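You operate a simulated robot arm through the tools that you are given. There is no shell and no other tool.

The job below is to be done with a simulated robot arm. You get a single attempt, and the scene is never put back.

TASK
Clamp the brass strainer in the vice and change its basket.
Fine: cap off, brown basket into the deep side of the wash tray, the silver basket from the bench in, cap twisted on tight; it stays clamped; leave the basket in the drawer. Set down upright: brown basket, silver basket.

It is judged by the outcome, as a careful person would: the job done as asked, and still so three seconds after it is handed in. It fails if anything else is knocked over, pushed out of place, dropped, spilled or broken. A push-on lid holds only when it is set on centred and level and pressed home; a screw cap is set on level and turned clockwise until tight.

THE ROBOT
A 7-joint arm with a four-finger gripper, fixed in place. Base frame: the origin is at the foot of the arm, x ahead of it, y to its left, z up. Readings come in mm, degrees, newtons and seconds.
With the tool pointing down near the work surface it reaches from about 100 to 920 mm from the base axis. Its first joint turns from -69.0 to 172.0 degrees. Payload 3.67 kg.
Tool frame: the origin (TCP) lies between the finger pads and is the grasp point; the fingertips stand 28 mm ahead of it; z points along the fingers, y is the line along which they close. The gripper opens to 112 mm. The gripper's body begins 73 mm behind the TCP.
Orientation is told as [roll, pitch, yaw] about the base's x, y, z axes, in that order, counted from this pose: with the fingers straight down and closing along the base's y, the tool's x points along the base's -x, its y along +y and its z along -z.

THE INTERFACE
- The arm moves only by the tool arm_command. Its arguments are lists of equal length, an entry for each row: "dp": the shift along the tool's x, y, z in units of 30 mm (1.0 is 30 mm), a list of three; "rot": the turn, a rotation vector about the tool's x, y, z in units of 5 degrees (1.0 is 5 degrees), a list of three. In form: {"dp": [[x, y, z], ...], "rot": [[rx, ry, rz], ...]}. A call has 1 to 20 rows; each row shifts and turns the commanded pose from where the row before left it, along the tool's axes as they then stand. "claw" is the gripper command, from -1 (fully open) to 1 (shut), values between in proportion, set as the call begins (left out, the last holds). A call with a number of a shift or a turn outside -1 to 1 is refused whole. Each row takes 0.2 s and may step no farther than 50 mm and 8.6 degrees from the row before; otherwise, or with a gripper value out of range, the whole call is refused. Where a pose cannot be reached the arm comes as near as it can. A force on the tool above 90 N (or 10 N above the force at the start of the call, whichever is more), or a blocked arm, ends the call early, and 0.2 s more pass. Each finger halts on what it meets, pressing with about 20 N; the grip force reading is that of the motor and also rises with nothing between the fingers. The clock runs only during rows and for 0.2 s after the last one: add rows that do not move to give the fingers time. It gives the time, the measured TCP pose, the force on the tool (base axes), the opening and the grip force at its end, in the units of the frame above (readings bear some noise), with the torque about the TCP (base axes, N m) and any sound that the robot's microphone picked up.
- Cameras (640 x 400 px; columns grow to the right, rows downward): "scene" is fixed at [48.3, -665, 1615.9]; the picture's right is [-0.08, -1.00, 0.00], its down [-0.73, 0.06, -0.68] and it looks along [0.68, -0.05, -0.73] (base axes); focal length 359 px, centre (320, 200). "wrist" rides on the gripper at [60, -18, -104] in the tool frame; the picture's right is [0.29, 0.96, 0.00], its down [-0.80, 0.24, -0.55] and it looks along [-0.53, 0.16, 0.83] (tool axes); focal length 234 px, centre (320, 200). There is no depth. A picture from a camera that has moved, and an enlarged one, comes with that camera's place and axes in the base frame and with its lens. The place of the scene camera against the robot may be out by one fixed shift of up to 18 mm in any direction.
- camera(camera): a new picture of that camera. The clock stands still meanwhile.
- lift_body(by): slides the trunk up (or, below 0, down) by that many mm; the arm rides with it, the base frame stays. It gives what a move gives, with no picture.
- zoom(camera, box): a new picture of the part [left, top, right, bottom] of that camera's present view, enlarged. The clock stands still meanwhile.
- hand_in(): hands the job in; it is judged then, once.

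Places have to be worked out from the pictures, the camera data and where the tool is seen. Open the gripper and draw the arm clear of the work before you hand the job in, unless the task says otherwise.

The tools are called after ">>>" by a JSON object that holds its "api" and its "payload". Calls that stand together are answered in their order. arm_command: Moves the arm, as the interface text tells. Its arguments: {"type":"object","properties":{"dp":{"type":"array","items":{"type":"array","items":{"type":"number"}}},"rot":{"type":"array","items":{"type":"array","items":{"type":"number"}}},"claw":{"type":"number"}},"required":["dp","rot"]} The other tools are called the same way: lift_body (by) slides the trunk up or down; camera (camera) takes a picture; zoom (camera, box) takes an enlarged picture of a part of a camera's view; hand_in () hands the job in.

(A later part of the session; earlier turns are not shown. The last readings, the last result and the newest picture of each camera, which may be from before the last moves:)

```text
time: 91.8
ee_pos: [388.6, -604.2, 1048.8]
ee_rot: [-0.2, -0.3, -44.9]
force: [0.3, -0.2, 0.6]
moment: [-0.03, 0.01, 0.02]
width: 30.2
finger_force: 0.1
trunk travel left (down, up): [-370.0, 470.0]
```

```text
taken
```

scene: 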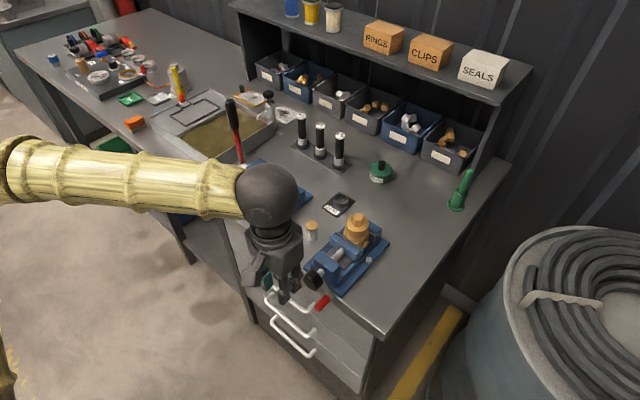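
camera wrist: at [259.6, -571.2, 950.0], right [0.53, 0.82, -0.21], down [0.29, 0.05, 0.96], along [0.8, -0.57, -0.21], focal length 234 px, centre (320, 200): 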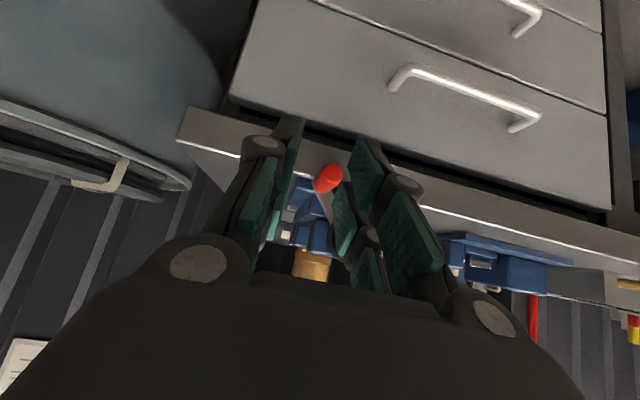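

Tool is vertical again. I move forward and up to view the strainer's hex from above.

>>> {"api": "arm_command", "payload": {"dp": [[0, 0, -0.85], [0, 0, -0.85], [-0.953, 0, 0], [-0.953, 0, 0], [-0.953, 0, 0], [-0.953, 0, 0], [-0.953, 0, 0], [-0.953, 0, 0], [-0.953, 0, 0], [-0.953, 0, 0], [0, 0, 0]], "rot": [[0, 0, 0], [0, 0, 0], [0, 0, 0], [0, 0, 0], [0, 0, 0], [0, 0, 0], [0, 0, 0], [0, 0, 0], [0, 0, 0], [0, 0, 0], [0, 0, 0]], "claw": 0.2}}

>>> {"api": "camera", "payload": {"camera": "wrist"}}

>>> {"api": "zoom", "payload": {"camera": "wrist", "box": [250, 40, 400, 150]}}

```text
time: 94.2
ee_pos: [549.2, -765.8, 1103.3]
ee_rot: [-0.1, -0.2, -44.8]
force: [0.7, 0.1, -0.6]
moment: [-0.02, 0.01, 0.01]
width: 44.9
finger_force: 0.0
trunk travel left (down, up): [-370.0, 470.0]
```

```text
taken
camera wrist: at [494.3, -736.8, 1205.9], right [0.47, 0.88, 0.0], down [0.73, -0.39, 0.56], along [0.49, -0.27, -0.83], focal length 234 px, centre (320, 200)
```

wrist: 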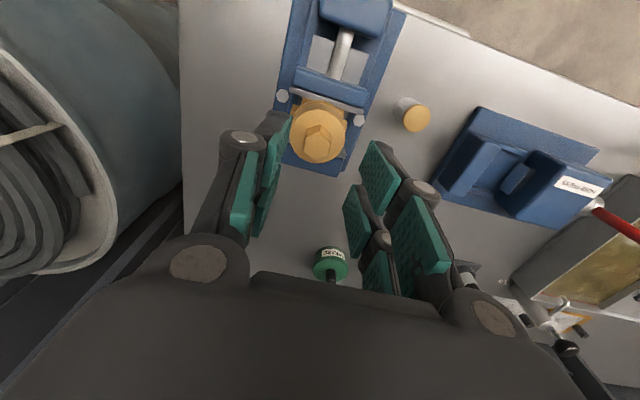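

```text
3.64 times, centred on (325, 95) of wrist
camera zoom: at [494.3, -736.8, 1205.9], right [0.47, 0.88, 0.0], down [0.73, -0.39, 0.56], along [0.49, -0.27, -0.83], focal length 852 px, centre (302, 582)
```

zoom: 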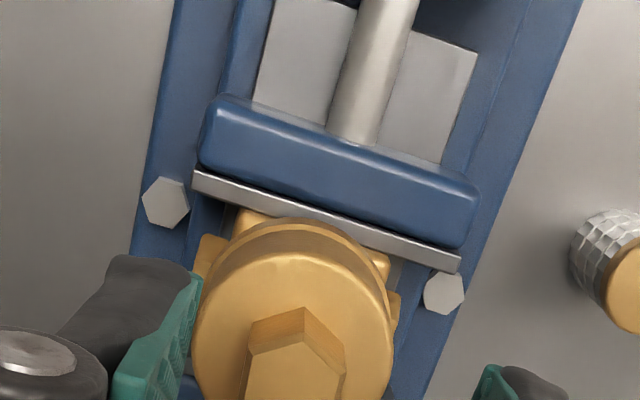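

I zoom on the hex itself to get its position and flat orientation.

>>> {"api": "zoom", "payload": {"camera": "wrist", "box": [270, 80, 370, 180]}}

>>> {"api": "zoom", "payload": {"camera": "scene", "box": [330, 195, 390, 245]}}

```text
4.00 times, centred on (320, 130) of wrist
camera zoom: at [494.3, -736.8, 1205.9], right [0.47, 0.88, 0.0], down [0.73, -0.39, 0.56], along [0.49, -0.27, -0.83], focal length 937 px, centre (320, 480)
```

zoom: 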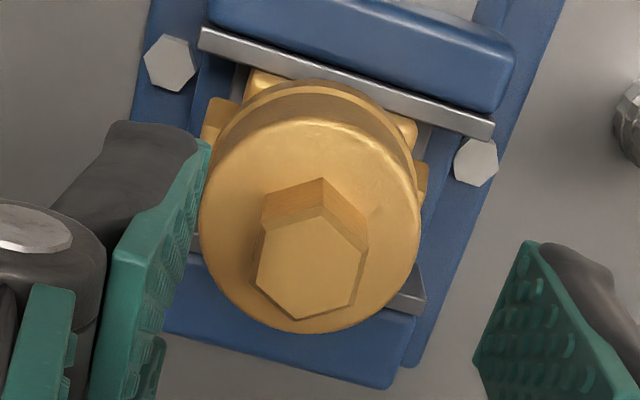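

```text
8.00 times, centred on (360, 220) of scene
camera zoom: at [48.3, -665.0, 1615.9], right [-0.08, -1.0, 0.0], down [-0.73, 0.06, -0.68], along [0.68, -0.05, -0.73], focal length 2869 px, centre (0, 40)
```

zoom: 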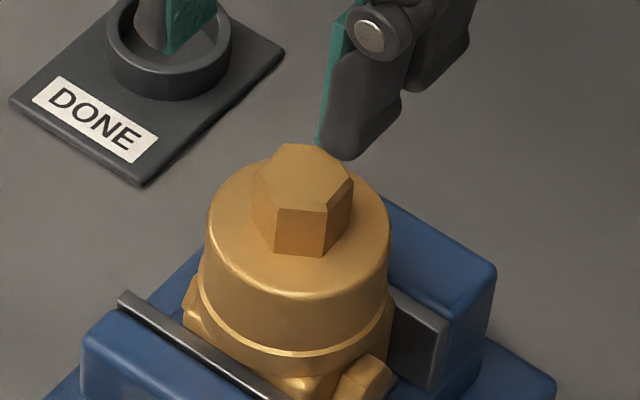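

The hex centre is about (561,-775), flats nearly square to S with a +7° offset, top at z≈1004. For a good counter-clockwise stroke I centre above it and pre-rotate the tool to yaw -98°.

>>> {"api": "arm_command", "payload": {"dp": [[-0.49, 0.066, 0], [0, 0, 0], [0, 0, 0], [0, 0, 0], [0, 0, 0], [0, 0, 0], [0, 0, 0], [0, 0, 0], [0, 0, 0], [0, 0, 0], [0, 0, 0], [0, 0, 0], [0, 0, 0]], "rot": [[0, 0, 0], [0, 0, 0.967], [0, 0, 0.967], [0, 0, 0.967], [0, 0, 0.967], [0, 0, 0.967], [0, 0, 0.967], [0, 0, 0.967], [0, 0, 0.967], [0, 0, 0.967], [0, 0, 0.967], [0, 0, 0.967], [0, 0, 0]]}}

>>> {"api": "camera", "payload": {"camera": "wrist"}}

>>> {"api": "zoom", "payload": {"camera": "wrist", "box": [270, 60, 370, 160]}}

```text
time: 97.0
ee_pos: [479.0, -757.2, 1071.8]
ee_rot: [0.1, -0.5, -97.4]
force: [0.0, -0.5, -0.3]
moment: [-0.01, 0.0, 0.03]
width: 44.8
finger_force: 0.1
out of reach, approached as far as the arm can: row 10, 11, 12
trunk travel left (down, up): [-370.0, 470.0]
```

```text
taken
camera wrist: at [469.2, -694.4, 1175.6], right [0.99, 0.16, 0.0], down [0.14, -0.82, 0.56], along [0.09, -0.55, -0.83], focal length 234 px, centre (320, 200)
```

wrist: 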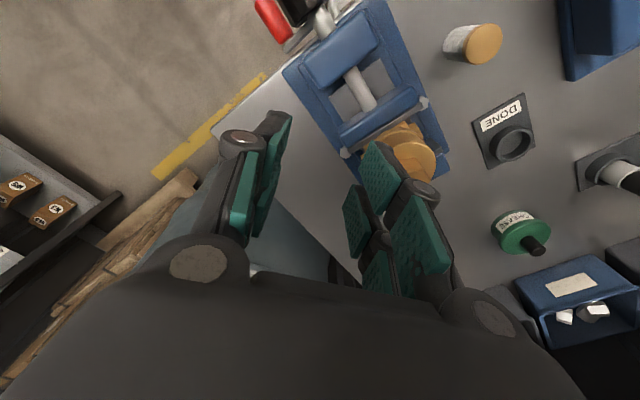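

```text
4.00 times, centred on (320, 110) of wrist
camera zoom: at [469.2, -694.4, 1175.6], right [0.99, 0.16, 0.0], down [0.14, -0.82, 0.56], along [0.09, -0.55, -0.83], focal length 937 px, centre (320, 560)
```

zoom: 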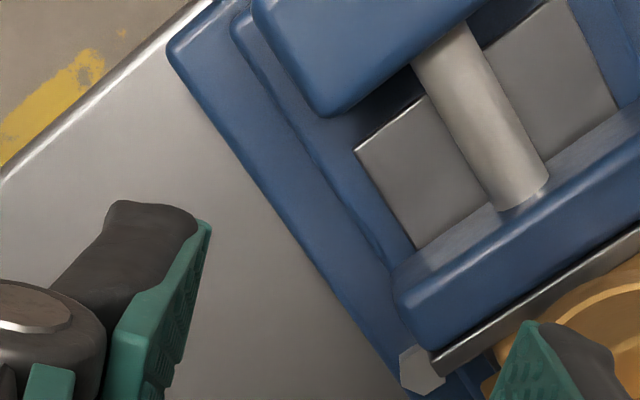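

The wrist can't go that far clockwise (limit near -85°), and the hand drifted harmlessly. I rotate back to yaw -38°, where the flats align.

>>> {"api": "arm_command", "payload": {"dp": [[0, 0, 0], [0, 0, 0], [0, 0, 0], [0, 0, 0], [0, 0, 0], [0, 0, 0], [0, 0, 0], [0, 0, 0], [0, 0, 0], [0, 0, 0], [0, 0, 0], [0, 0, 0], [0, 0, 0]], "rot": [[0, 0, -0.99], [0, 0, -0.99], [0, 0, -0.99], [0, 0, -0.99], [0, 0, -0.99], [0, 0, -0.99], [0, 0, -0.99], [0, 0, -0.99], [0, 0, -0.99], [0, 0, -0.99], [0, 0, -0.99], [0, 0, -0.99], [0, 0, 0]]}}

>>> {"api": "camera", "payload": {"camera": "wrist"}}

```text
time: 99.8
ee_pos: [479.1, -755.4, 1073.5]
ee_rot: [-0.2, -0.4, -38.6]
force: [-0.3, -0.7, 0.2]
moment: [-0.03, -0.02, 0.02]
width: 45.1
finger_force: 0.0
trunk travel left (down, up): [-370.0, 470.0]
```

```text
taken
camera wrist: at [421.0, -732.7, 1176.7], right [0.37, 0.93, 0.0], down [0.77, -0.31, 0.56], along [0.52, -0.21, -0.83], focal length 234 px, centre (320, 200)
```

wrist: 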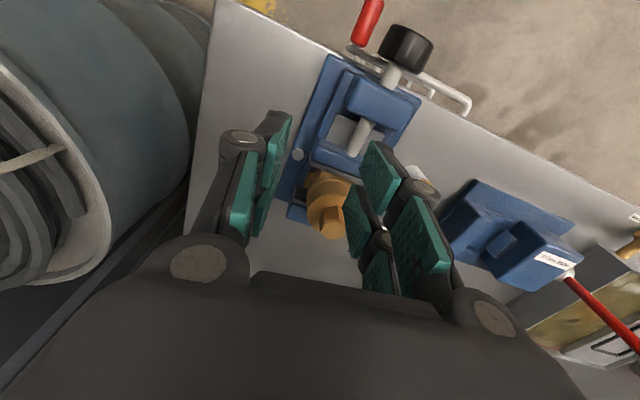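

I move back over the hex at this height and re-measure.

>>> {"api": "arm_command", "payload": {"dp": [[-0.846, 0.399, 0], [-0.846, 0.399, 0], [-0.846, 0.399, 0], [0, 0, 0]], "rot": [[0, 0, 0], [0, 0, 0], [0, 0, 0], [0, 0, 0]]}}

>>> {"api": "zoom", "payload": {"camera": "wrist", "box": [270, 80, 370, 180]}}

```text
time: 100.8
ee_pos: [562.4, -774.9, 1072.8]
ee_rot: [-0.1, -0.2, -38.5]
force: [-0.1, -0.3, 0.0]
moment: [0.01, 0.0, -0.01]
width: 44.5
finger_force: 0.1
trunk travel left (down, up): [-370.0, 470.0]
```

```text
4.00 times, centred on (320, 130) of wrist
camera zoom: at [503.6, -752.5, 1176.7], right [0.37, 0.93, 0.0], down [0.77, -0.31, 0.56], along [0.52, -0.21, -0.83], focal length 937 px, centre (320, 480)
```

zoom: 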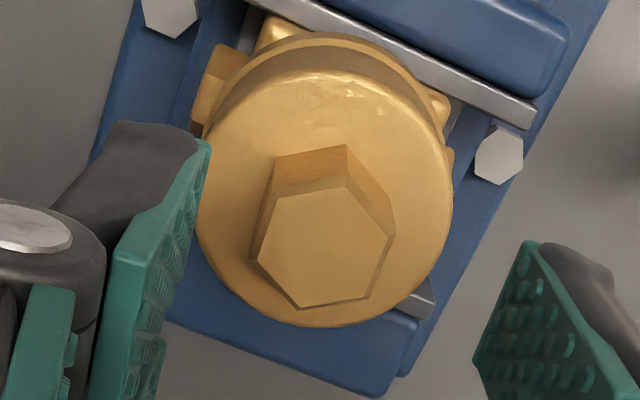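

Centred within 1 mm. I rotate 3.6° to match the flats and descend so the fingertips straddle the hex, ending just above the cap top.

>>> {"api": "arm_command", "payload": {"dp": [[0, 0, 0.66], [0, 0, 0.66], [0, 0, 0.66], [0, 0, 0]], "rot": [[0, 0, 0.7], [0, 0, 0], [0, 0, 0], [0, 0, 0]]}}

>>> {"api": "zoom", "payload": {"camera": "scene", "box": [330, 185, 390, 245]}}

>>> {"api": "zoom", "payload": {"camera": "wrist", "box": [230, 80, 430, 240]}}

```text
time: 101.8
ee_pos: [559.7, -774.4, 1017.1]
ee_rot: [-0.3, -0.6, -42.1]
force: [5.8, -13.3, 38.4]
moment: [-0.45, 0.32, 0.14]
width: 45.9
finger_force: 16.0
trunk travel left (down, up): [-370.0, 470.0]
```

```text
6.67 times, centred on (360, 215) of scene
camera zoom: at [48.3, -665.0, 1615.9], right [-0.08, -1.0, 0.0], down [-0.73, 0.06, -0.68], along [0.68, -0.05, -0.73], focal length 2391 px, centre (53, 100)
```

zoom: 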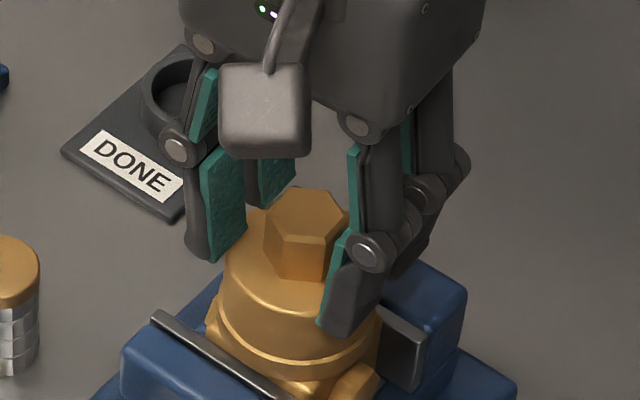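

```text
2.50 times, centred on (330, 160) of wrist
camera zoom: at [503.7, -747.5, 1120.6], right [0.43, 0.9, -0.01], down [0.75, -0.35, 0.56], along [0.5, -0.25, -0.83], focal length 585 px, centre (295, 300)
```

zoom: 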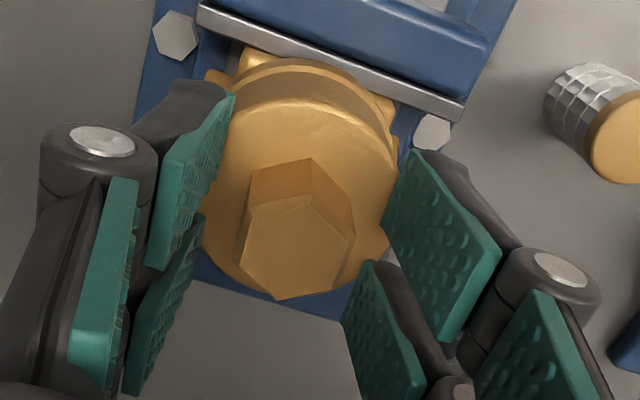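

The fingertips touched the cap's rim (38 N up). I raise 8 mm right away to relieve it, then close on the hex.

>>> {"api": "arm_command", "payload": {"dp": [[0, 0, -0.3], [0, 0, 0]], "rot": [[0, 0, 0], [0, 0, 0]]}}

>>> {"api": "zoom", "payload": {"camera": "scene", "box": [330, 185, 390, 245]}}

```text
time: 102.3
ee_pos: [562.0, -775.7, 1021.1]
ee_rot: [-0.1, -0.1, -42.1]
force: [-0.6, -0.2, -0.2]
moment: [-0.01, 0.02, -0.03]
width: 44.8
finger_force: 0.1
trunk travel left (down, up): [-370.0, 470.0]
```

```text
6.67 times, centred on (360, 215) of scene
camera zoom: at [48.3, -665.0, 1615.9], right [-0.08, -1.0, 0.0], down [-0.73, 0.06, -0.68], along [0.68, -0.05, -0.73], focal length 2391 px, centre (53, 100)
```

zoom: 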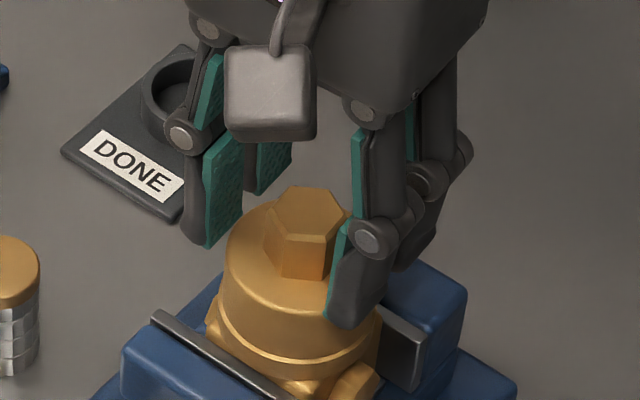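

Free again. I close on the hex.

>>> {"api": "arm_command", "payload": {"dp": [[0, 0, 0], [0, 0, 0], [0, 0, 0]], "rot": [[0, 0, 0], [0, 0, 0], [0, 0, 0]], "claw": 1}}

>>> {"api": "zoom", "payload": {"camera": "scene", "box": [330, 185, 390, 245]}}

>>> {"api": "zoom", "payload": {"camera": "wrist", "box": [230, 80, 430, 240]}}

```text
time: 103.2
ee_pos: [561.2, -775.7, 1023.1]
ee_rot: [-0.2, -0.4, -42.0]
force: [0.3, -0.4, -0.4]
moment: [-0.03, -0.01, 0.01]
width: 24.2
finger_force: 20.0
trunk travel left (down, up): [-370.0, 470.0]
```

```text
6.67 times, centred on (360, 215) of scene
camera zoom: at [48.3, -665.0, 1615.9], right [-0.08, -1.0, 0.0], down [-0.73, 0.06, -0.68], along [0.68, -0.05, -0.73], focal length 2391 px, centre (53, 100)
```

zoom: 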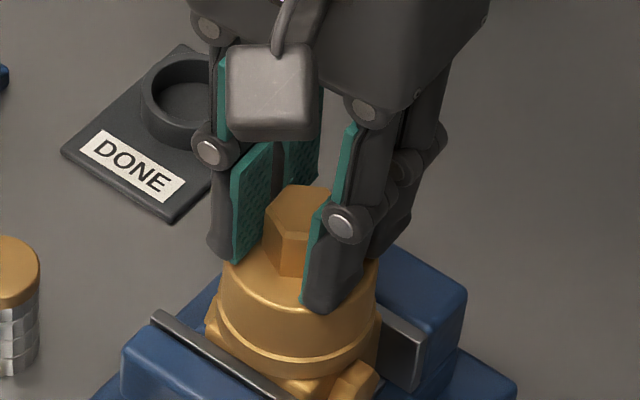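

```text
2.50 times, centred on (330, 160) of wrist
camera zoom: at [504.9, -749.3, 1126.3], right [0.43, 0.9, 0.0], down [0.75, -0.35, 0.56], along [0.5, -0.24, -0.83], focal length 585 px, centre (295, 300)
```

zoom: 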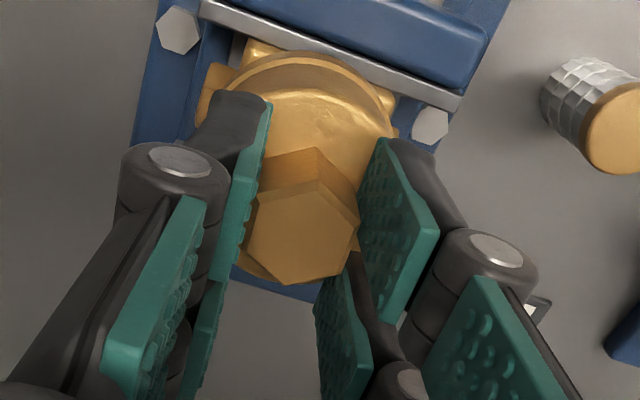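

Gripped across the flats (24.2 mm). I turn counter-clockwise 30° and check torque and whether the cap follows.

>>> {"api": "arm_command", "payload": {"dp": [[0, 0, 0], [0, 0, 0], [0, 0, 0], [0, 0, 0], [0, 0, 0], [0, 0, 0], [0, 0, 0]], "rot": [[0, 0, -1], [0, 0, -1], [0, 0, -1], [0, 0, -1], [0, 0, -1], [0, 0, -1], [0, 0, 0]]}}

>>> {"api": "zoom", "payload": {"camera": "scene", "box": [330, 185, 390, 245]}}

>>> {"api": "zoom", "payload": {"camera": "wrist", "box": [230, 60, 430, 220]}}

```text
time: 104.8
ee_pos: [561.3, -775.1, 1023.0]
ee_rot: [-0.3, -0.2, -12.0]
force: [-2.1, 7.8, -0.2]
moment: [0.34, 0.13, -0.02]
width: 24.1
finger_force: 20.0
trunk travel left (down, up): [-370.0, 470.0]
```

```text
6.67 times, centred on (360, 215) of scene
camera zoom: at [48.3, -665.0, 1615.9], right [-0.08, -1.0, 0.0], down [-0.73, 0.06, -0.68], along [0.68, -0.05, -0.73], focal length 2391 px, centre (53, 100)
```

zoom: 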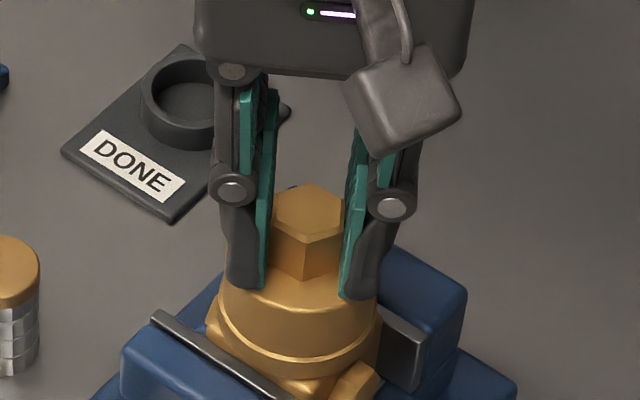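

```text
2.50 times, centred on (330, 140) of wrist
camera zoom: at [499.3, -780.3, 1127.0], right [-0.08, 1.0, -0.01], down [0.83, 0.07, 0.56], along [0.55, 0.04, -0.83], focal length 585 px, centre (295, 350)
```

zoom: 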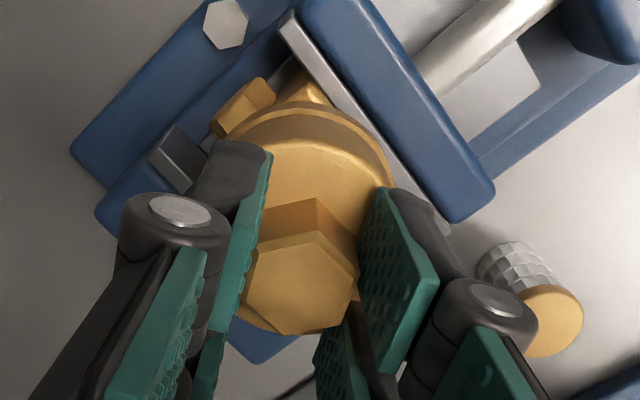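

The cap turns with the tool and the body stays put. I continue counter-clockwise 90° more.

>>> {"api": "arm_command", "payload": {"dp": [[0, 0, 0], [0, 0, 0], [0, 0, 0], [0, 0, 0], [0, 0, 0], [0, 0, 0], [0, 0, 0], [0, 0, 0], [0, 0, 0], [0, 0, 0], [0, 0, 0], [0, 0, 0], [0, 0, 0], [0, 0, 0], [0, 0, 0], [0, 0, 0], [0, 0, 0], [0, 0, 0], [0, 0, 0]], "rot": [[0, 0, -1], [0, 0, -1], [0, 0, -1], [0, 0, -1], [0, 0, -1], [0, 0, -1], [0, 0, -1], [0, 0, -1], [0, 0, -1], [0, 0, -1], [0, 0, -1], [0, 0, -1], [0, 0, -1], [0, 0, -1], [0, 0, -1], [0, 0, -1], [0, 0, -1], [0, 0, -1], [0, 0, 0]]}}

>>> {"api": "zoom", "payload": {"camera": "scene", "box": [330, 185, 390, 245]}}

```text
time: 108.8
ee_pos: [562.1, -775.6, 1022.6]
ee_rot: [-0.2, 0.4, 77.9]
force: [-4.6, 3.3, 0.8]
moment: [0.2, 0.29, -0.02]
width: 23.0
finger_force: 19.7
trunk travel left (down, up): [-370.0, 470.0]
```

```text
6.67 times, centred on (360, 215) of scene
camera zoom: at [48.3, -665.0, 1615.9], right [-0.08, -1.0, 0.0], down [-0.73, 0.06, -0.68], along [0.68, -0.05, -0.73], focal length 2391 px, centre (53, 100)
```

zoom: 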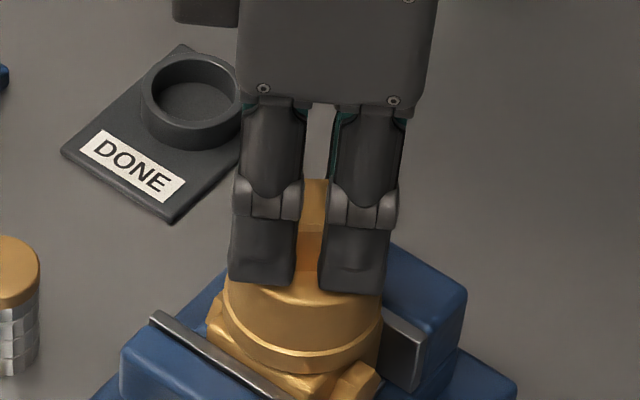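

It works up to yaw 78°. I continue another 90°.

>>> {"api": "arm_command", "payload": {"dp": [[0, 0, 0], [0, 0, 0], [0, 0, 0], [0, 0, 0], [0, 0, 0], [0, 0, 0], [0, 0, 0], [0, 0, 0], [0, 0, 0], [0, 0, 0], [0, 0, 0], [0, 0, 0], [0, 0, 0], [0, 0, 0], [0, 0, 0], [0, 0, 0], [0, 0, 0], [0, 0, 0], [0, 0, 0]], "rot": [[0, 0, -1], [0, 0, -1], [0, 0, -1], [0, 0, -1], [0, 0, -1], [0, 0, -1], [0, 0, -1], [0, 0, -1], [0, 0, -1], [0, 0, -1], [0, 0, -1], [0, 0, -1], [0, 0, -1], [0, 0, -1], [0, 0, -1], [0, 0, -1], [0, 0, -1], [0, 0, -1], [0, 0, 0]]}}

>>> {"api": "zoom", "payload": {"camera": "scene", "box": [330, 185, 390, 245]}}

>>> {"api": "camera", "payload": {"camera": "wrist"}}

```text
time: 112.8
ee_pos: [560.8, -775.6, 1022.2]
ee_rot: [0.2, 0.2, 167.9]
force: [-5.6, 3.3, -1.3]
moment: [0.26, 0.32, -0.03]
width: 22.8
finger_force: 19.8
trunk travel left (down, up): [-370.0, 470.0]
```

```text
6.67 times, centred on (360, 215) of scene
camera zoom: at [48.3, -665.0, 1615.9], right [-0.08, -1.0, 0.0], down [-0.73, 0.06, -0.68], along [0.68, -0.05, -0.73], focal length 2391 px, centre (53, 100)
```

zoom: 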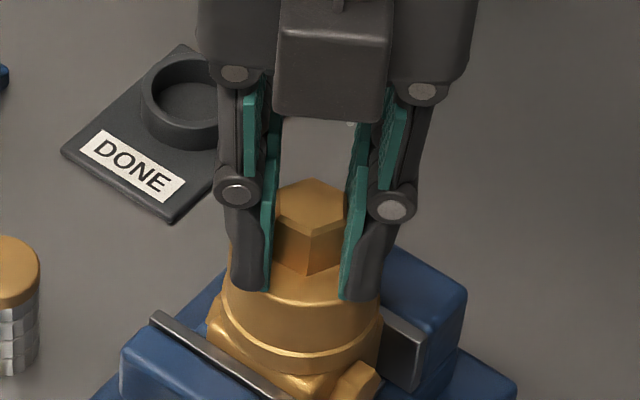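

```text
taken
camera wrist: at [623.4, -770.8, 1126.7], right [0.08, -1.0, 0.01], down [-0.83, -0.07, 0.55], along [-0.55, -0.05, -0.83], focal length 234 px, centre (320, 200)
```

wrist: 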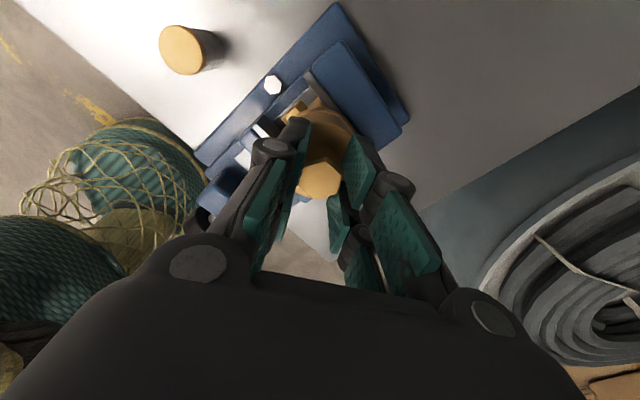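

210° turned and the cap has risen about 2–3 mm. I release, lift a little, and rotate back clockwise 240° for another stroke.

>>> {"api": "arm_command", "payload": {"dp": [[0, 0, 0], [0, 0, 0], [0, 0, -0.5], [0, 0, 0], [0, 0, 0], [0, 0, 0], [0, 0, 0], [0, 0, 0], [0, 0, 0], [0, 0, 0], [0, 0, 0], [0, 0, 0], [0, 0, 0], [0, 0, 0], [0, 0, 0], [0, 0, 0], [0, 0, 0], [0, 0, 0], [0, 0, 0]], "rot": [[0, 0, 0], [0, 0, 0], [0, 0, 0], [0, 0, 1], [0, 0, 1], [0, 0, 1], [0, 0, 1], [0, 0, 1], [0, 0, 1], [0, 0, 1], [0, 0, 1], [0, 0, 1], [0, 0, 1], [0, 0, 1], [0, 0, 1], [0, 0, 1], [0, 0, 1], [0, 0, 1], [0, 0, 1]], "claw": 0.25}}

>>> {"api": "arm_command", "payload": {"dp": [[0, 0, 0], [0, 0, 0], [0, 0, 0], [0, 0, 0], [0, 0, 0], [0, 0, 0], [0, 0, 0], [0, 0, 0], [0, 0, 0], [0, 0, 0], [0, 0, 0], [0, 0, 0], [0, 0, 0], [0, 0, 0], [0, 0, 0], [0, 0, 0], [0, 0, 0], [0, 0, 0], [0, 0, 0], [0, 0, 0]], "rot": [[0, 0, 1], [0, 0, 1], [0, 0, 1], [0, 0, 1], [0, 0, 1], [0, 0, 1], [0, 0, 1], [0, 0, 1], [0, 0, 1], [0, 0, 1], [0, 0, 1], [0, 0, 1], [0, 0, 1], [0, 0, 1], [0, 0, 1], [0, 0, 1], [0, 0, 1], [0, 0, 1], [0, 0, 1], [0, 0, 1]]}}

>>> {"api": "arm_command", "payload": {"dp": [[0, 0, 0], [0, 0, 0], [0, 0, 0], [0, 0, 0], [0, 0, 0], [0, 0, 0], [0, 0, 0], [0, 0, 0], [0, 0, 0], [0, 0, 0], [0, 0, 0], [0, 0, 0], [0, 0, 0]], "rot": [[0, 0, 1], [0, 0, 1], [0, 0, 1], [0, 0, 1], [0, 0, 1], [0, 0, 1], [0, 0, 1], [0, 0, 1], [0, 0, 1], [0, 0, 1], [0, 0, 1], [0, 0, 1], [0, 0, 0]]}}

>>> {"api": "zoom", "payload": {"camera": "scene", "box": [330, 185, 390, 245]}}

>>> {"api": "zoom", "payload": {"camera": "wrist", "box": [230, 60, 430, 220]}}

```text
time: 116.8
ee_pos: [561.3, -774.8, 1037.2]
ee_rot: [-0.1, 0.2, 87.7]
force: [0.3, 0.9, 0.4]
moment: [0.0, 0.01, -0.02]
width: 42.2
finger_force: 0.1
trunk travel left (down, up): [-370.0, 470.0]
```

```text
time: 121.0
ee_pos: [561.5, -775.3, 1037.8]
ee_rot: [-0.2, -0.2, -12.2]
force: [0.4, 0.3, 0.5]
moment: [0.02, 0.02, -0.03]
width: 42.0
finger_force: 0.0
trunk travel left (down, up): [-370.0, 470.0]
```

```text
time: 123.8
ee_pos: [561.9, -775.4, 1037.9]
ee_rot: [0.0, -0.3, -72.2]
force: [0.1, -1.1, 0.1]
moment: [-0.01, 0.0, 0.0]
width: 42.0
finger_force: 0.0
trunk travel left (down, up): [-370.0, 470.0]
```

```text
6.67 times, centred on (360, 215) of scene
camera zoom: at [48.3, -665.0, 1615.9], right [-0.08, -1.0, 0.0], down [-0.73, 0.06, -0.68], along [0.68, -0.05, -0.73], focal length 2391 px, centre (53, 100)
```

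zoom: 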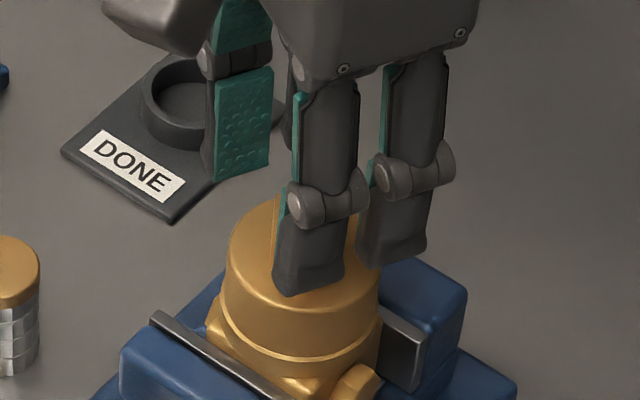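

```text
2.50 times, centred on (330, 140) of wrist
camera zoom: at [526.4, -724.1, 1141.5], right [0.82, 0.57, 0.0], down [0.47, -0.68, 0.56], along [0.32, -0.46, -0.83], focal length 585 px, centre (295, 350)
```

zoom: 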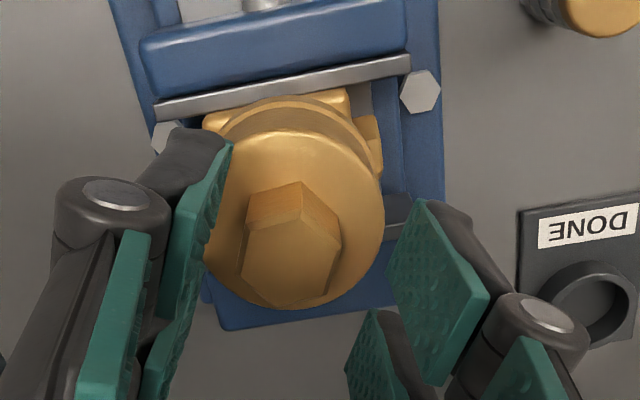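

At yaw -72° the hex is aligned. I lower to z≈1026, grip, and start turning.

>>> {"api": "arm_command", "payload": {"dp": [[0, 0, 0.39], [0, 0, 0]], "rot": [[0, 0, 0], [0, 0, 0]]}}

>>> {"api": "arm_command", "payload": {"dp": [[0, 0, 0], [0, 0, 0], [0, 0, 0], [0, 0, 0], [0, 0, 0], [0, 0, 0], [0, 0, 0], [0, 0, 0]], "rot": [[0, 0, 0], [0, 0, 0], [0, 0, 0], [0, 0, -1], [0, 0, -1], [0, 0, -1], [0, 0, -1], [0, 0, 0]], "claw": 1}}

>>> {"api": "zoom", "payload": {"camera": "scene", "box": [330, 185, 390, 245]}}

```text
time: 124.3
ee_pos: [561.8, -774.0, 1026.4]
ee_rot: [0.0, -0.3, -72.1]
force: [0.3, -0.2, -0.1]
moment: [0.01, -0.01, 0.01]
width: 42.0
finger_force: 0.0
trunk travel left (down, up): [-370.0, 470.0]
```

```text
time: 126.2
ee_pos: [562.3, -775.7, 1026.1]
ee_rot: [0.1, -0.4, -52.1]
force: [-0.8, -0.6, 0.6]
moment: [0.02, -0.05, -0.04]
width: 23.3
finger_force: 20.1
trunk travel left (down, up): [-370.0, 470.0]
```

```text
6.67 times, centred on (360, 215) of scene
camera zoom: at [48.3, -665.0, 1615.9], right [-0.08, -1.0, 0.0], down [-0.73, 0.06, -0.68], along [0.68, -0.05, -0.73], focal length 2391 px, centre (53, 100)
```

zoom: 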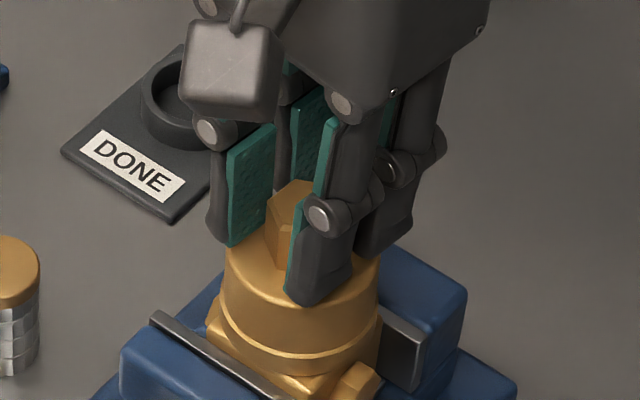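

Turning on: 200° more with a tiny upward drift to follow the thread.

>>> {"api": "arm_command", "payload": {"dp": [[0, 0, -0.002], [0, 0, -0.002], [0, 0, -0.002], [0, 0, -0.002], [0, 0, -0.002], [0, 0, -0.002], [0, 0, -0.002], [0, 0, -0.002], [0, 0, -0.002], [0, 0, -0.002], [0, 0, -0.002], [0, 0, -0.002], [0, 0, -0.002], [0, 0, -0.002], [0, 0, -0.002], [0, 0, -0.002], [0, 0, -0.002], [0, 0, -0.002], [0, 0, -0.002], [0, 0, -0.002]], "rot": [[0, 0, -1], [0, 0, -1], [0, 0, -1], [0, 0, -1], [0, 0, -1], [0, 0, -1], [0, 0, -1], [0, 0, -1], [0, 0, -1], [0, 0, -1], [0, 0, -1], [0, 0, -1], [0, 0, -1], [0, 0, -1], [0, 0, -1], [0, 0, -1], [0, 0, -1], [0, 0, -1], [0, 0, -1], [0, 0, -1]]}}

>>> {"api": "arm_command", "payload": {"dp": [[0, 0, -0.002], [0, 0, -0.002], [0, 0, -0.002], [0, 0, -0.002], [0, 0, -0.002], [0, 0, -0.002], [0, 0, -0.002], [0, 0, -0.002], [0, 0, -0.002], [0, 0, -0.002], [0, 0, -0.002], [0, 0, -0.002], [0, 0, -0.002], [0, 0, -0.002], [0, 0, -0.002], [0, 0, -0.002], [0, 0, -0.002], [0, 0, -0.002], [0, 0, -0.002], [0, 0, -0.002]], "rot": [[0, 0, -1], [0, 0, -1], [0, 0, -1], [0, 0, -1], [0, 0, -1], [0, 0, -1], [0, 0, -1], [0, 0, -1], [0, 0, -1], [0, 0, -1], [0, 0, -1], [0, 0, -1], [0, 0, -1], [0, 0, -1], [0, 0, -1], [0, 0, -1], [0, 0, -1], [0, 0, -1], [0, 0, -1], [0, 0, -1]]}}

>>> {"api": "zoom", "payload": {"camera": "scene", "box": [330, 185, 390, 245]}}

```text
time: 130.3
ee_pos: [561.0, -775.7, 1028.5]
ee_rot: [-0.4, 0.1, 48.0]
force: [-5.7, 5.3, -0.9]
moment: [0.35, 0.36, -0.05]
width: 23.3
finger_force: 20.2
trunk travel left (down, up): [-370.0, 470.0]
```

```text
time: 134.6
ee_pos: [560.7, -774.9, 1030.3]
ee_rot: [0.2, 0.3, 147.9]
force: [-4.9, 3.9, -1.1]
moment: [0.24, 0.37, -0.02]
width: 22.8
finger_force: 20.0
trunk travel left (down, up): [-370.0, 470.0]
```

```text
6.67 times, centred on (360, 215) of scene
camera zoom: at [48.3, -665.0, 1615.9], right [-0.08, -1.0, 0.0], down [-0.73, 0.06, -0.68], along [0.68, -0.05, -0.73], focal length 2391 px, centre (53, 100)
```

zoom: 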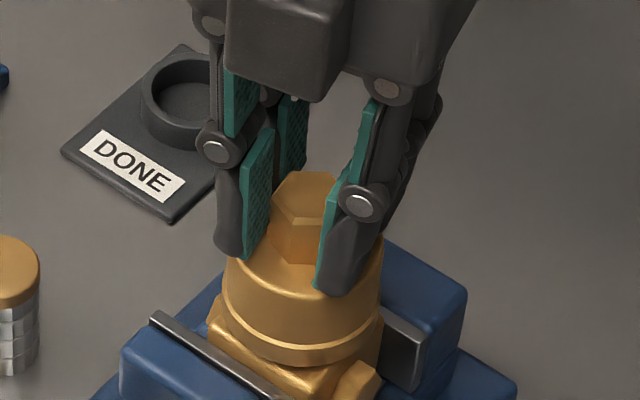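

About 430° turned in total. I test by lifting 4 mm gently and reading the force.

>>> {"api": "arm_command", "payload": {"dp": [[0, 0, -0.07], [0, 0, -0.07], [0, 0, 0]], "rot": [[0, 0, 0], [0, 0, 0], [0, 0, 0]]}}

>>> {"api": "zoom", "payload": {"camera": "scene", "box": [330, 185, 390, 245]}}

```text
time: 135.3
ee_pos: [561.9, -775.5, 1034.0]
ee_rot: [0.1, 0.1, 147.9]
force: [-8.1, 3.3, -4.5]
moment: [0.2, 0.48, 0.0]
width: 22.9
finger_force: 19.9
trunk travel left (down, up): [-370.0, 470.0]
```

```text
6.67 times, centred on (360, 215) of scene
camera zoom: at [48.3, -665.0, 1615.9], right [-0.08, -1.0, 0.0], down [-0.73, 0.06, -0.68], along [0.68, -0.05, -0.73], focal length 2391 px, centre (53, 100)
```

zoom: 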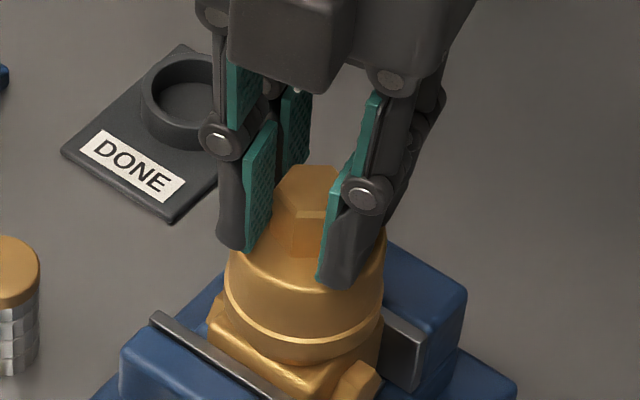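

It rises with little force. I lift another 8 mm and look.

>>> {"api": "arm_command", "payload": {"dp": [[0, 0, -0.13], [0, 0, -0.13], [0, 0, 0]], "rot": [[0, 0, 0], [0, 0, 0], [0, 0, 0]]}}

>>> {"api": "zoom", "payload": {"camera": "scene", "box": [330, 185, 390, 245]}}

>>> {"api": "zoom", "payload": {"camera": "wrist", "box": [230, 60, 430, 220]}}

```text
time: 136.2
ee_pos: [563.0, -775.3, 1042.2]
ee_rot: [0.1, 0.3, 148.0]
force: [0.2, 0.7, -0.1]
moment: [-0.01, -0.01, -0.01]
width: 22.6
finger_force: 20.2
trunk travel left (down, up): [-370.0, 470.0]
```

```text
6.67 times, centred on (360, 215) of scene
camera zoom: at [48.3, -665.0, 1615.9], right [-0.08, -1.0, 0.0], down [-0.73, 0.06, -0.68], along [0.68, -0.05, -0.73], focal length 2391 px, centre (53, 100)
```

zoom: 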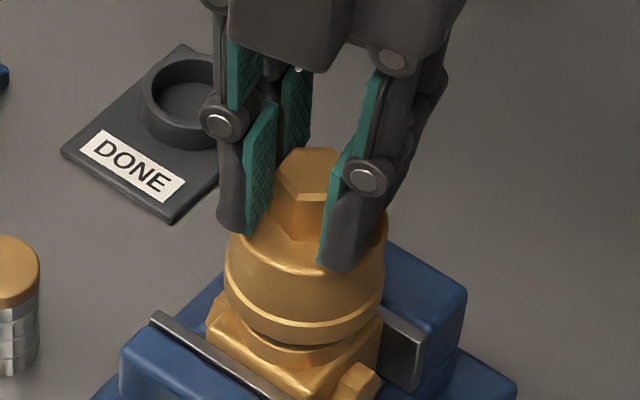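

```text
2.50 times, centred on (330, 140) of wrist
camera zoom: at [622.5, -792.8, 1145.9], right [-0.27, -0.96, 0.0], down [-0.8, 0.22, 0.55], along [-0.53, 0.14, -0.83], focal length 585 px, centre (295, 350)
```

zoom: 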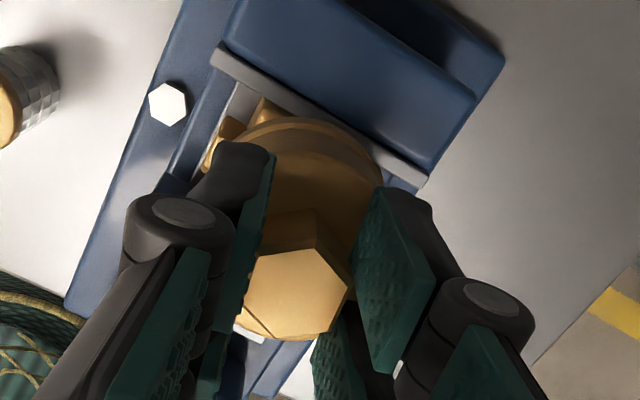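

The cap is coming off the body. I lift 45 mm more and check what's beneath.

>>> {"api": "arm_command", "payload": {"dp": [[0, 0, -0.5], [0, 0, -0.5], [0, 0, -0.5], [0, 0, 0]], "rot": [[0, 0, 0], [0, 0, 0], [0, 0, 0], [0, 0, 0]]}}

>>> {"api": "zoom", "payload": {"camera": "scene", "box": [320, 170, 400, 250]}}

```text
time: 137.2
ee_pos: [561.6, -774.9, 1086.8]
ee_rot: [0.3, 0.3, 147.8]
force: [-0.3, -0.3, -0.1]
moment: [0.03, -0.01, 0.01]
width: 23.0
finger_force: 19.6
trunk travel left (down, up): [-370.0, 470.0]
```

```text
5.00 times, centred on (360, 210) of scene
camera zoom: at [48.3, -665.0, 1615.9], right [-0.08, -1.0, 0.0], down [-0.73, 0.06, -0.68], along [0.68, -0.05, -0.73], focal length 1793 px, centre (120, 150)
```

zoom: 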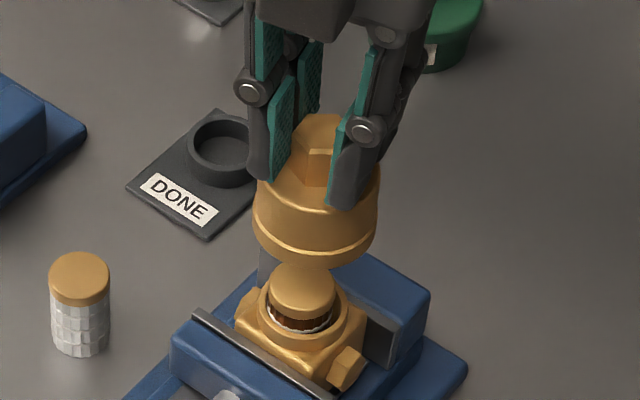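

The cap is off and the old basket's brass top is visible in the body. I carry the cap behind the vice to a free bench spot at about (643,-855).

>>> {"api": "arm_command", "payload": {"dp": [[0, 0, -0.4], [0.935, 0.208, 0], [0.935, 0.208, 0], [0.935, 0.208, 0], [0.935, 0.208, 0], [0, 0, 0]], "rot": [[0, 0, 0], [0, 0, 0], [0, 0, 0], [0, 0, 0], [0, 0, 0], [0, 0, 0]]}}

>>> {"api": "camera", "payload": {"camera": "scene"}}

>>> {"api": "camera", "payload": {"camera": "wrist"}}

```text
time: 138.6
ee_pos: [645.5, -855.6, 1099.3]
ee_rot: [0.1, 0.3, 147.9]
force: [0.2, -1.0, 0.4]
moment: [-0.01, -0.03, 0.01]
width: 22.8
finger_force: 19.7
trunk travel left (down, up): [-370.0, 470.0]
```

```text
taken
```

scene: 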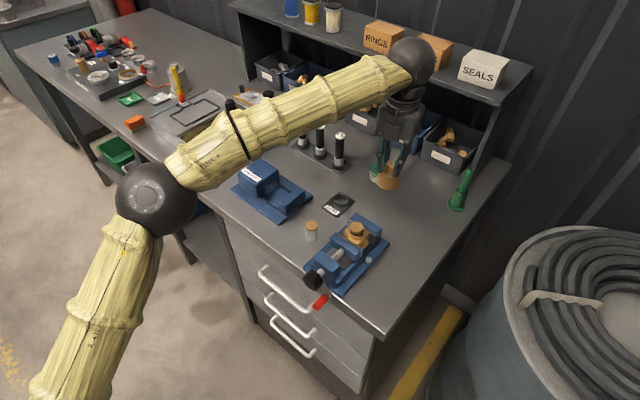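

```text
taken
camera wrist: at [704.9, -872.9, 1204.9], right [-0.27, -0.96, 0.0], down [-0.8, 0.22, 0.55], along [-0.53, 0.14, -0.83], focal length 234 px, centre (320, 200)
```

wrist: 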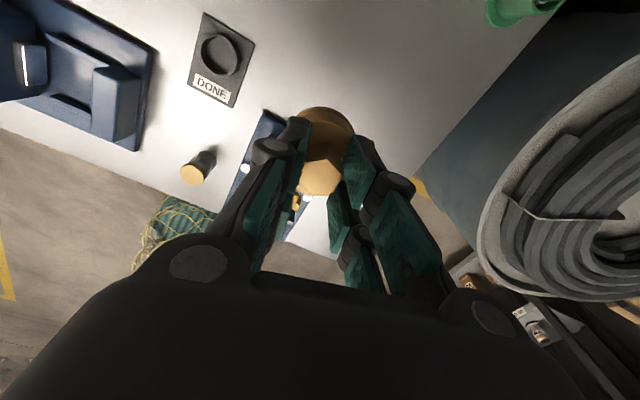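

The landing spot is clear of the vice base and DONE plate. I lower to z≈975.

>>> {"api": "arm_command", "payload": {"dp": [[0, 0, 0.826], [0, 0, 0.826], [0, 0, 0.826], [0, 0, 0.826], [0, 0, 0.7], [0, 0, 0]], "rot": [[0, 0, 0], [0, 0, 0], [0, 0, 0], [0, 0, 0], [0, 0, 0], [0, 0, 0]]}}

>>> {"api": "zoom", "payload": {"camera": "scene", "box": [330, 130, 430, 240]}}

```text
time: 139.9
ee_pos: [643.2, -854.6, 980.2]
ee_rot: [0.2, 0.3, 147.9]
force: [0.1, 0.1, -0.7]
moment: [-0.02, 0.01, 0.01]
width: 22.5
finger_force: 19.6
trunk travel left (down, up): [-370.0, 470.0]
```

```text
3.64 times, centred on (380, 185) of scene
camera zoom: at [48.3, -665.0, 1615.9], right [-0.08, -1.0, 0.0], down [-0.73, 0.06, -0.68], along [0.68, -0.05, -0.73], focal length 1304 px, centre (102, 254)
```

zoom: 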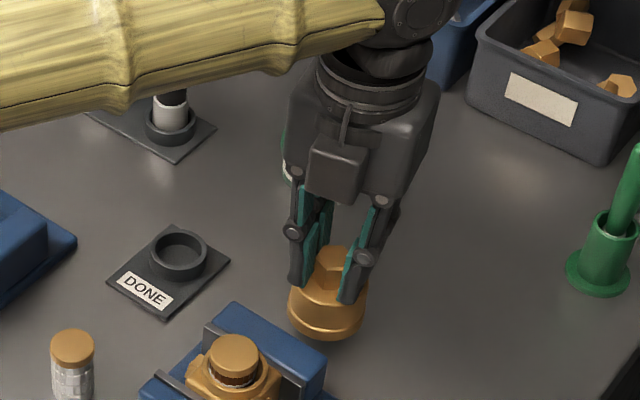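

Almost on the bench. I check the forearm's clearance over the rods before lowering further.

>>> {"api": "camera", "payload": {"camera": "scene"}}

>>> {"api": "camera", "payload": {"camera": "wrist"}}

```text
taken
```

scene: 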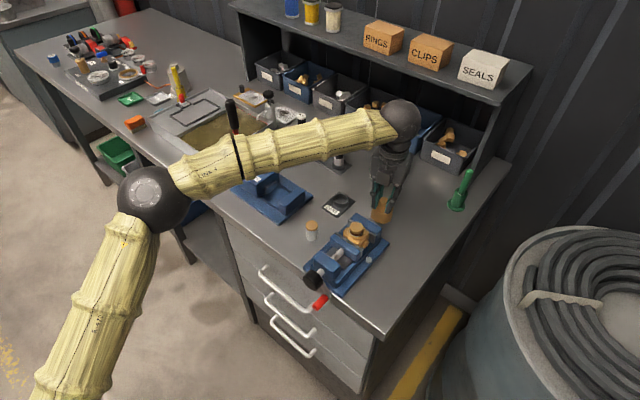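

```text
taken
camera wrist: at [704.7, -872.6, 1083.7], right [-0.26, -0.96, 0.0], down [-0.8, 0.22, 0.55], along [-0.53, 0.14, -0.83], focal length 234 px, centre (320, 200)
```

wrist: 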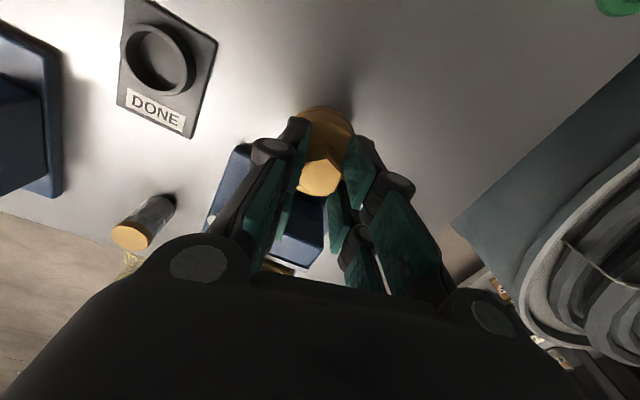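

The forearm is well clear of lever and rods. I lower the cap slowly to the bench.

>>> {"api": "arm_command", "payload": {"dp": [[0, 0, 0.2], [0, 0, 0.2], [0, 0, 0.1], [0, 0, 0]], "rot": [[0, 0, 0], [0, 0, 0], [0, 0, 0], [0, 0, 0]]}}

>>> {"api": "zoom", "payload": {"camera": "scene", "box": [350, 180, 410, 230]}}

```text
time: 140.9
ee_pos: [643.7, -856.1, 963.5]
ee_rot: [0.1, 0.2, 147.9]
force: [0.2, 0.3, -1.0]
moment: [0.03, 0.0, -0.03]
width: 22.7
finger_force: 20.6
trunk travel left (down, up): [-370.0, 470.0]
```

```text
8.00 times, centred on (380, 205) of scene
camera zoom: at [48.3, -665.0, 1615.9], right [-0.08, -1.0, 0.0], down [-0.73, 0.06, -0.68], along [0.68, -0.05, -0.73], focal length 2869 px, centre (-160, 160)
```

zoom: 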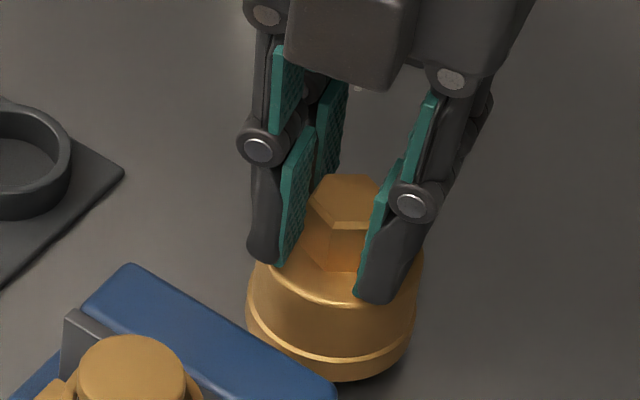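

Not touching yet. Continue in 4 mm steps.

>>> {"api": "arm_command", "payload": {"dp": [[0, 0, 0.13], [0, 0, 0]], "rot": [[0, 0, 0], [0, 0, 0]]}}

>>> {"api": "arm_command", "payload": {"dp": [[0, 0, 0.13], [0, 0, 0]], "rot": [[0, 0, 0], [0, 0, 0]]}}

>>> {"api": "zoom", "payload": {"camera": "scene", "box": [350, 180, 410, 230]}}

```text
time: 141.6
ee_pos: [643.1, -857.2, 959.8]
ee_rot: [0.2, 0.4, 147.9]
force: [0.6, 0.0, -1.2]
moment: [-0.02, 0.02, 0.01]
width: 22.9
finger_force: 19.6
trunk travel left (down, up): [-370.0, 470.0]
```

```text
time: 142.2
ee_pos: [644.2, -855.7, 956.4]
ee_rot: [0.2, 0.3, 148.0]
force: [-0.5, -0.1, -0.3]
moment: [0.0, -0.02, 0.0]
width: 22.7
finger_force: 20.1
trunk travel left (down, up): [-370.0, 470.0]
```

```text
8.00 times, centred on (380, 205) of scene
camera zoom: at [48.3, -665.0, 1615.9], right [-0.08, -1.0, 0.0], down [-0.73, 0.06, -0.68], along [0.68, -0.05, -0.73], focal length 2869 px, centre (-160, 160)
```

zoom: 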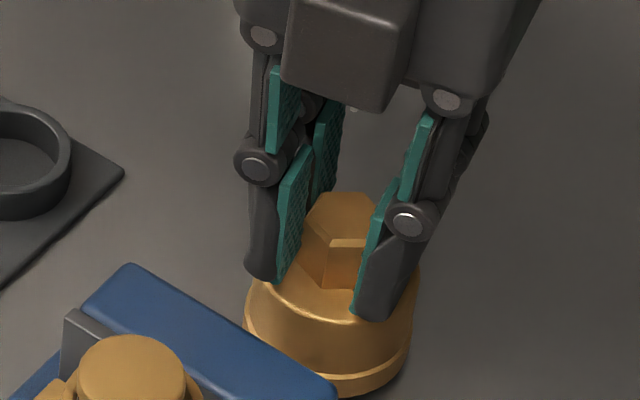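

>>> {"api": "arm_command", "payload": {"dp": [[0, 0, 0.13], [0, 0, 0]], "rot": [[0, 0, 0], [0, 0, 0]]}}

>>> {"api": "arm_command", "payload": {"dp": [[0, 0, 0.13], [0, 0, 0]], "rot": [[0, 0, 0], [0, 0, 0]]}}

```text
time: 142.8
ee_pos: [643.6, -857.7, 951.7]
ee_rot: [0.2, 0.1, 147.9]
force: [-1.0, 0.1, -0.9]
moment: [0.01, 0.0, 0.01]
width: 22.8
finger_force: 19.8
trunk travel left (down, up): [-370.0, 470.0]
```

```text
time: 143.3
ee_pos: [643.5, -856.0, 950.7]
ee_rot: [0.3, 0.5, 147.9]
force: [1.4, -4.4, 10.8]
moment: [-0.4, -0.49, -0.07]
width: 22.8
finger_force: 19.7
trunk travel left (down, up): [-370.0, 470.0]
```

The cap rests on the bench (10.8 N up). I open the gripper and lift away.

>>> {"api": "arm_command", "payload": {"dp": [[0, 0, -0.05], [0, 0, 0], [0, 0, 0]], "rot": [[0, 0, 0], [0, 0, 0], [0, 0, 0]], "claw": 0.25}}

>>> {"api": "arm_command", "payload": {"dp": [[0, 0, -0.8], [0, 0, -0.8], [0, 0, -0.8], [0, 0, -0.8], [0, 0, -0.8], [0, 0, 0]], "rot": [[0, 0, 0], [0, 0, 0], [0, 0, 0], [0, 0, 0], [0, 0, 0], [0, 0, 0]]}}

>>> {"api": "zoom", "payload": {"camera": "scene", "box": [320, 170, 420, 250]}}

>>> {"api": "camera", "payload": {"camera": "wrist"}}

```text
time: 144.2
ee_pos: [643.8, -855.9, 950.5]
ee_rot: [0.2, 0.2, 148.0]
force: [0.1, 0.8, -0.2]
moment: [0.03, -0.03, 0.03]
width: 41.8
finger_force: 0.0
trunk travel left (down, up): [-370.0, 470.0]
```

```text
time: 145.6
ee_pos: [643.6, -857.0, 1069.7]
ee_rot: [0.2, 0.2, 147.8]
force: [0.0, -0.1, 1.0]
moment: [0.02, -0.05, 0.0]
width: 41.7
finger_force: 0.1
trunk travel left (down, up): [-370.0, 470.0]
```

```text
5.00 times, centred on (370, 210) of scene
camera zoom: at [48.3, -665.0, 1615.9], right [-0.08, -1.0, 0.0], down [-0.73, 0.06, -0.68], along [0.68, -0.05, -0.73], focal length 1793 px, centre (70, 150)
```

zoom: 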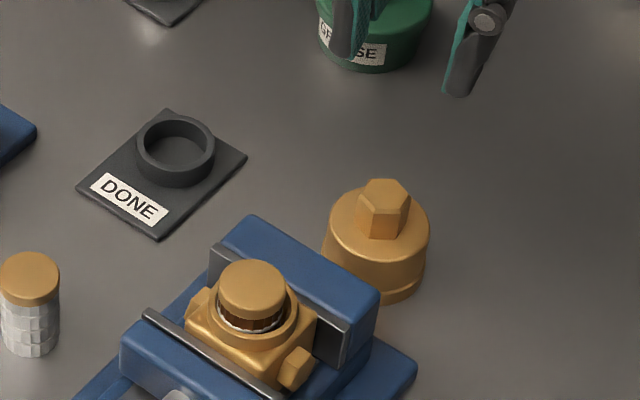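

```text
taken
camera wrist: at [703.8, -873.8, 1173.8], right [-0.27, -0.96, 0.0], down [-0.8, 0.22, 0.55], along [-0.53, 0.14, -0.83], focal length 234 px, centre (320, 200)
```

wrist: 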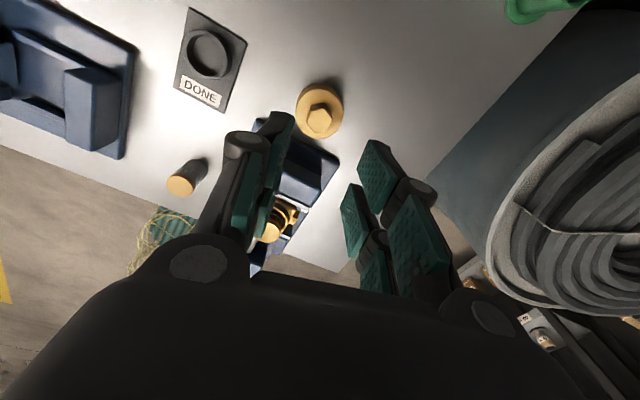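

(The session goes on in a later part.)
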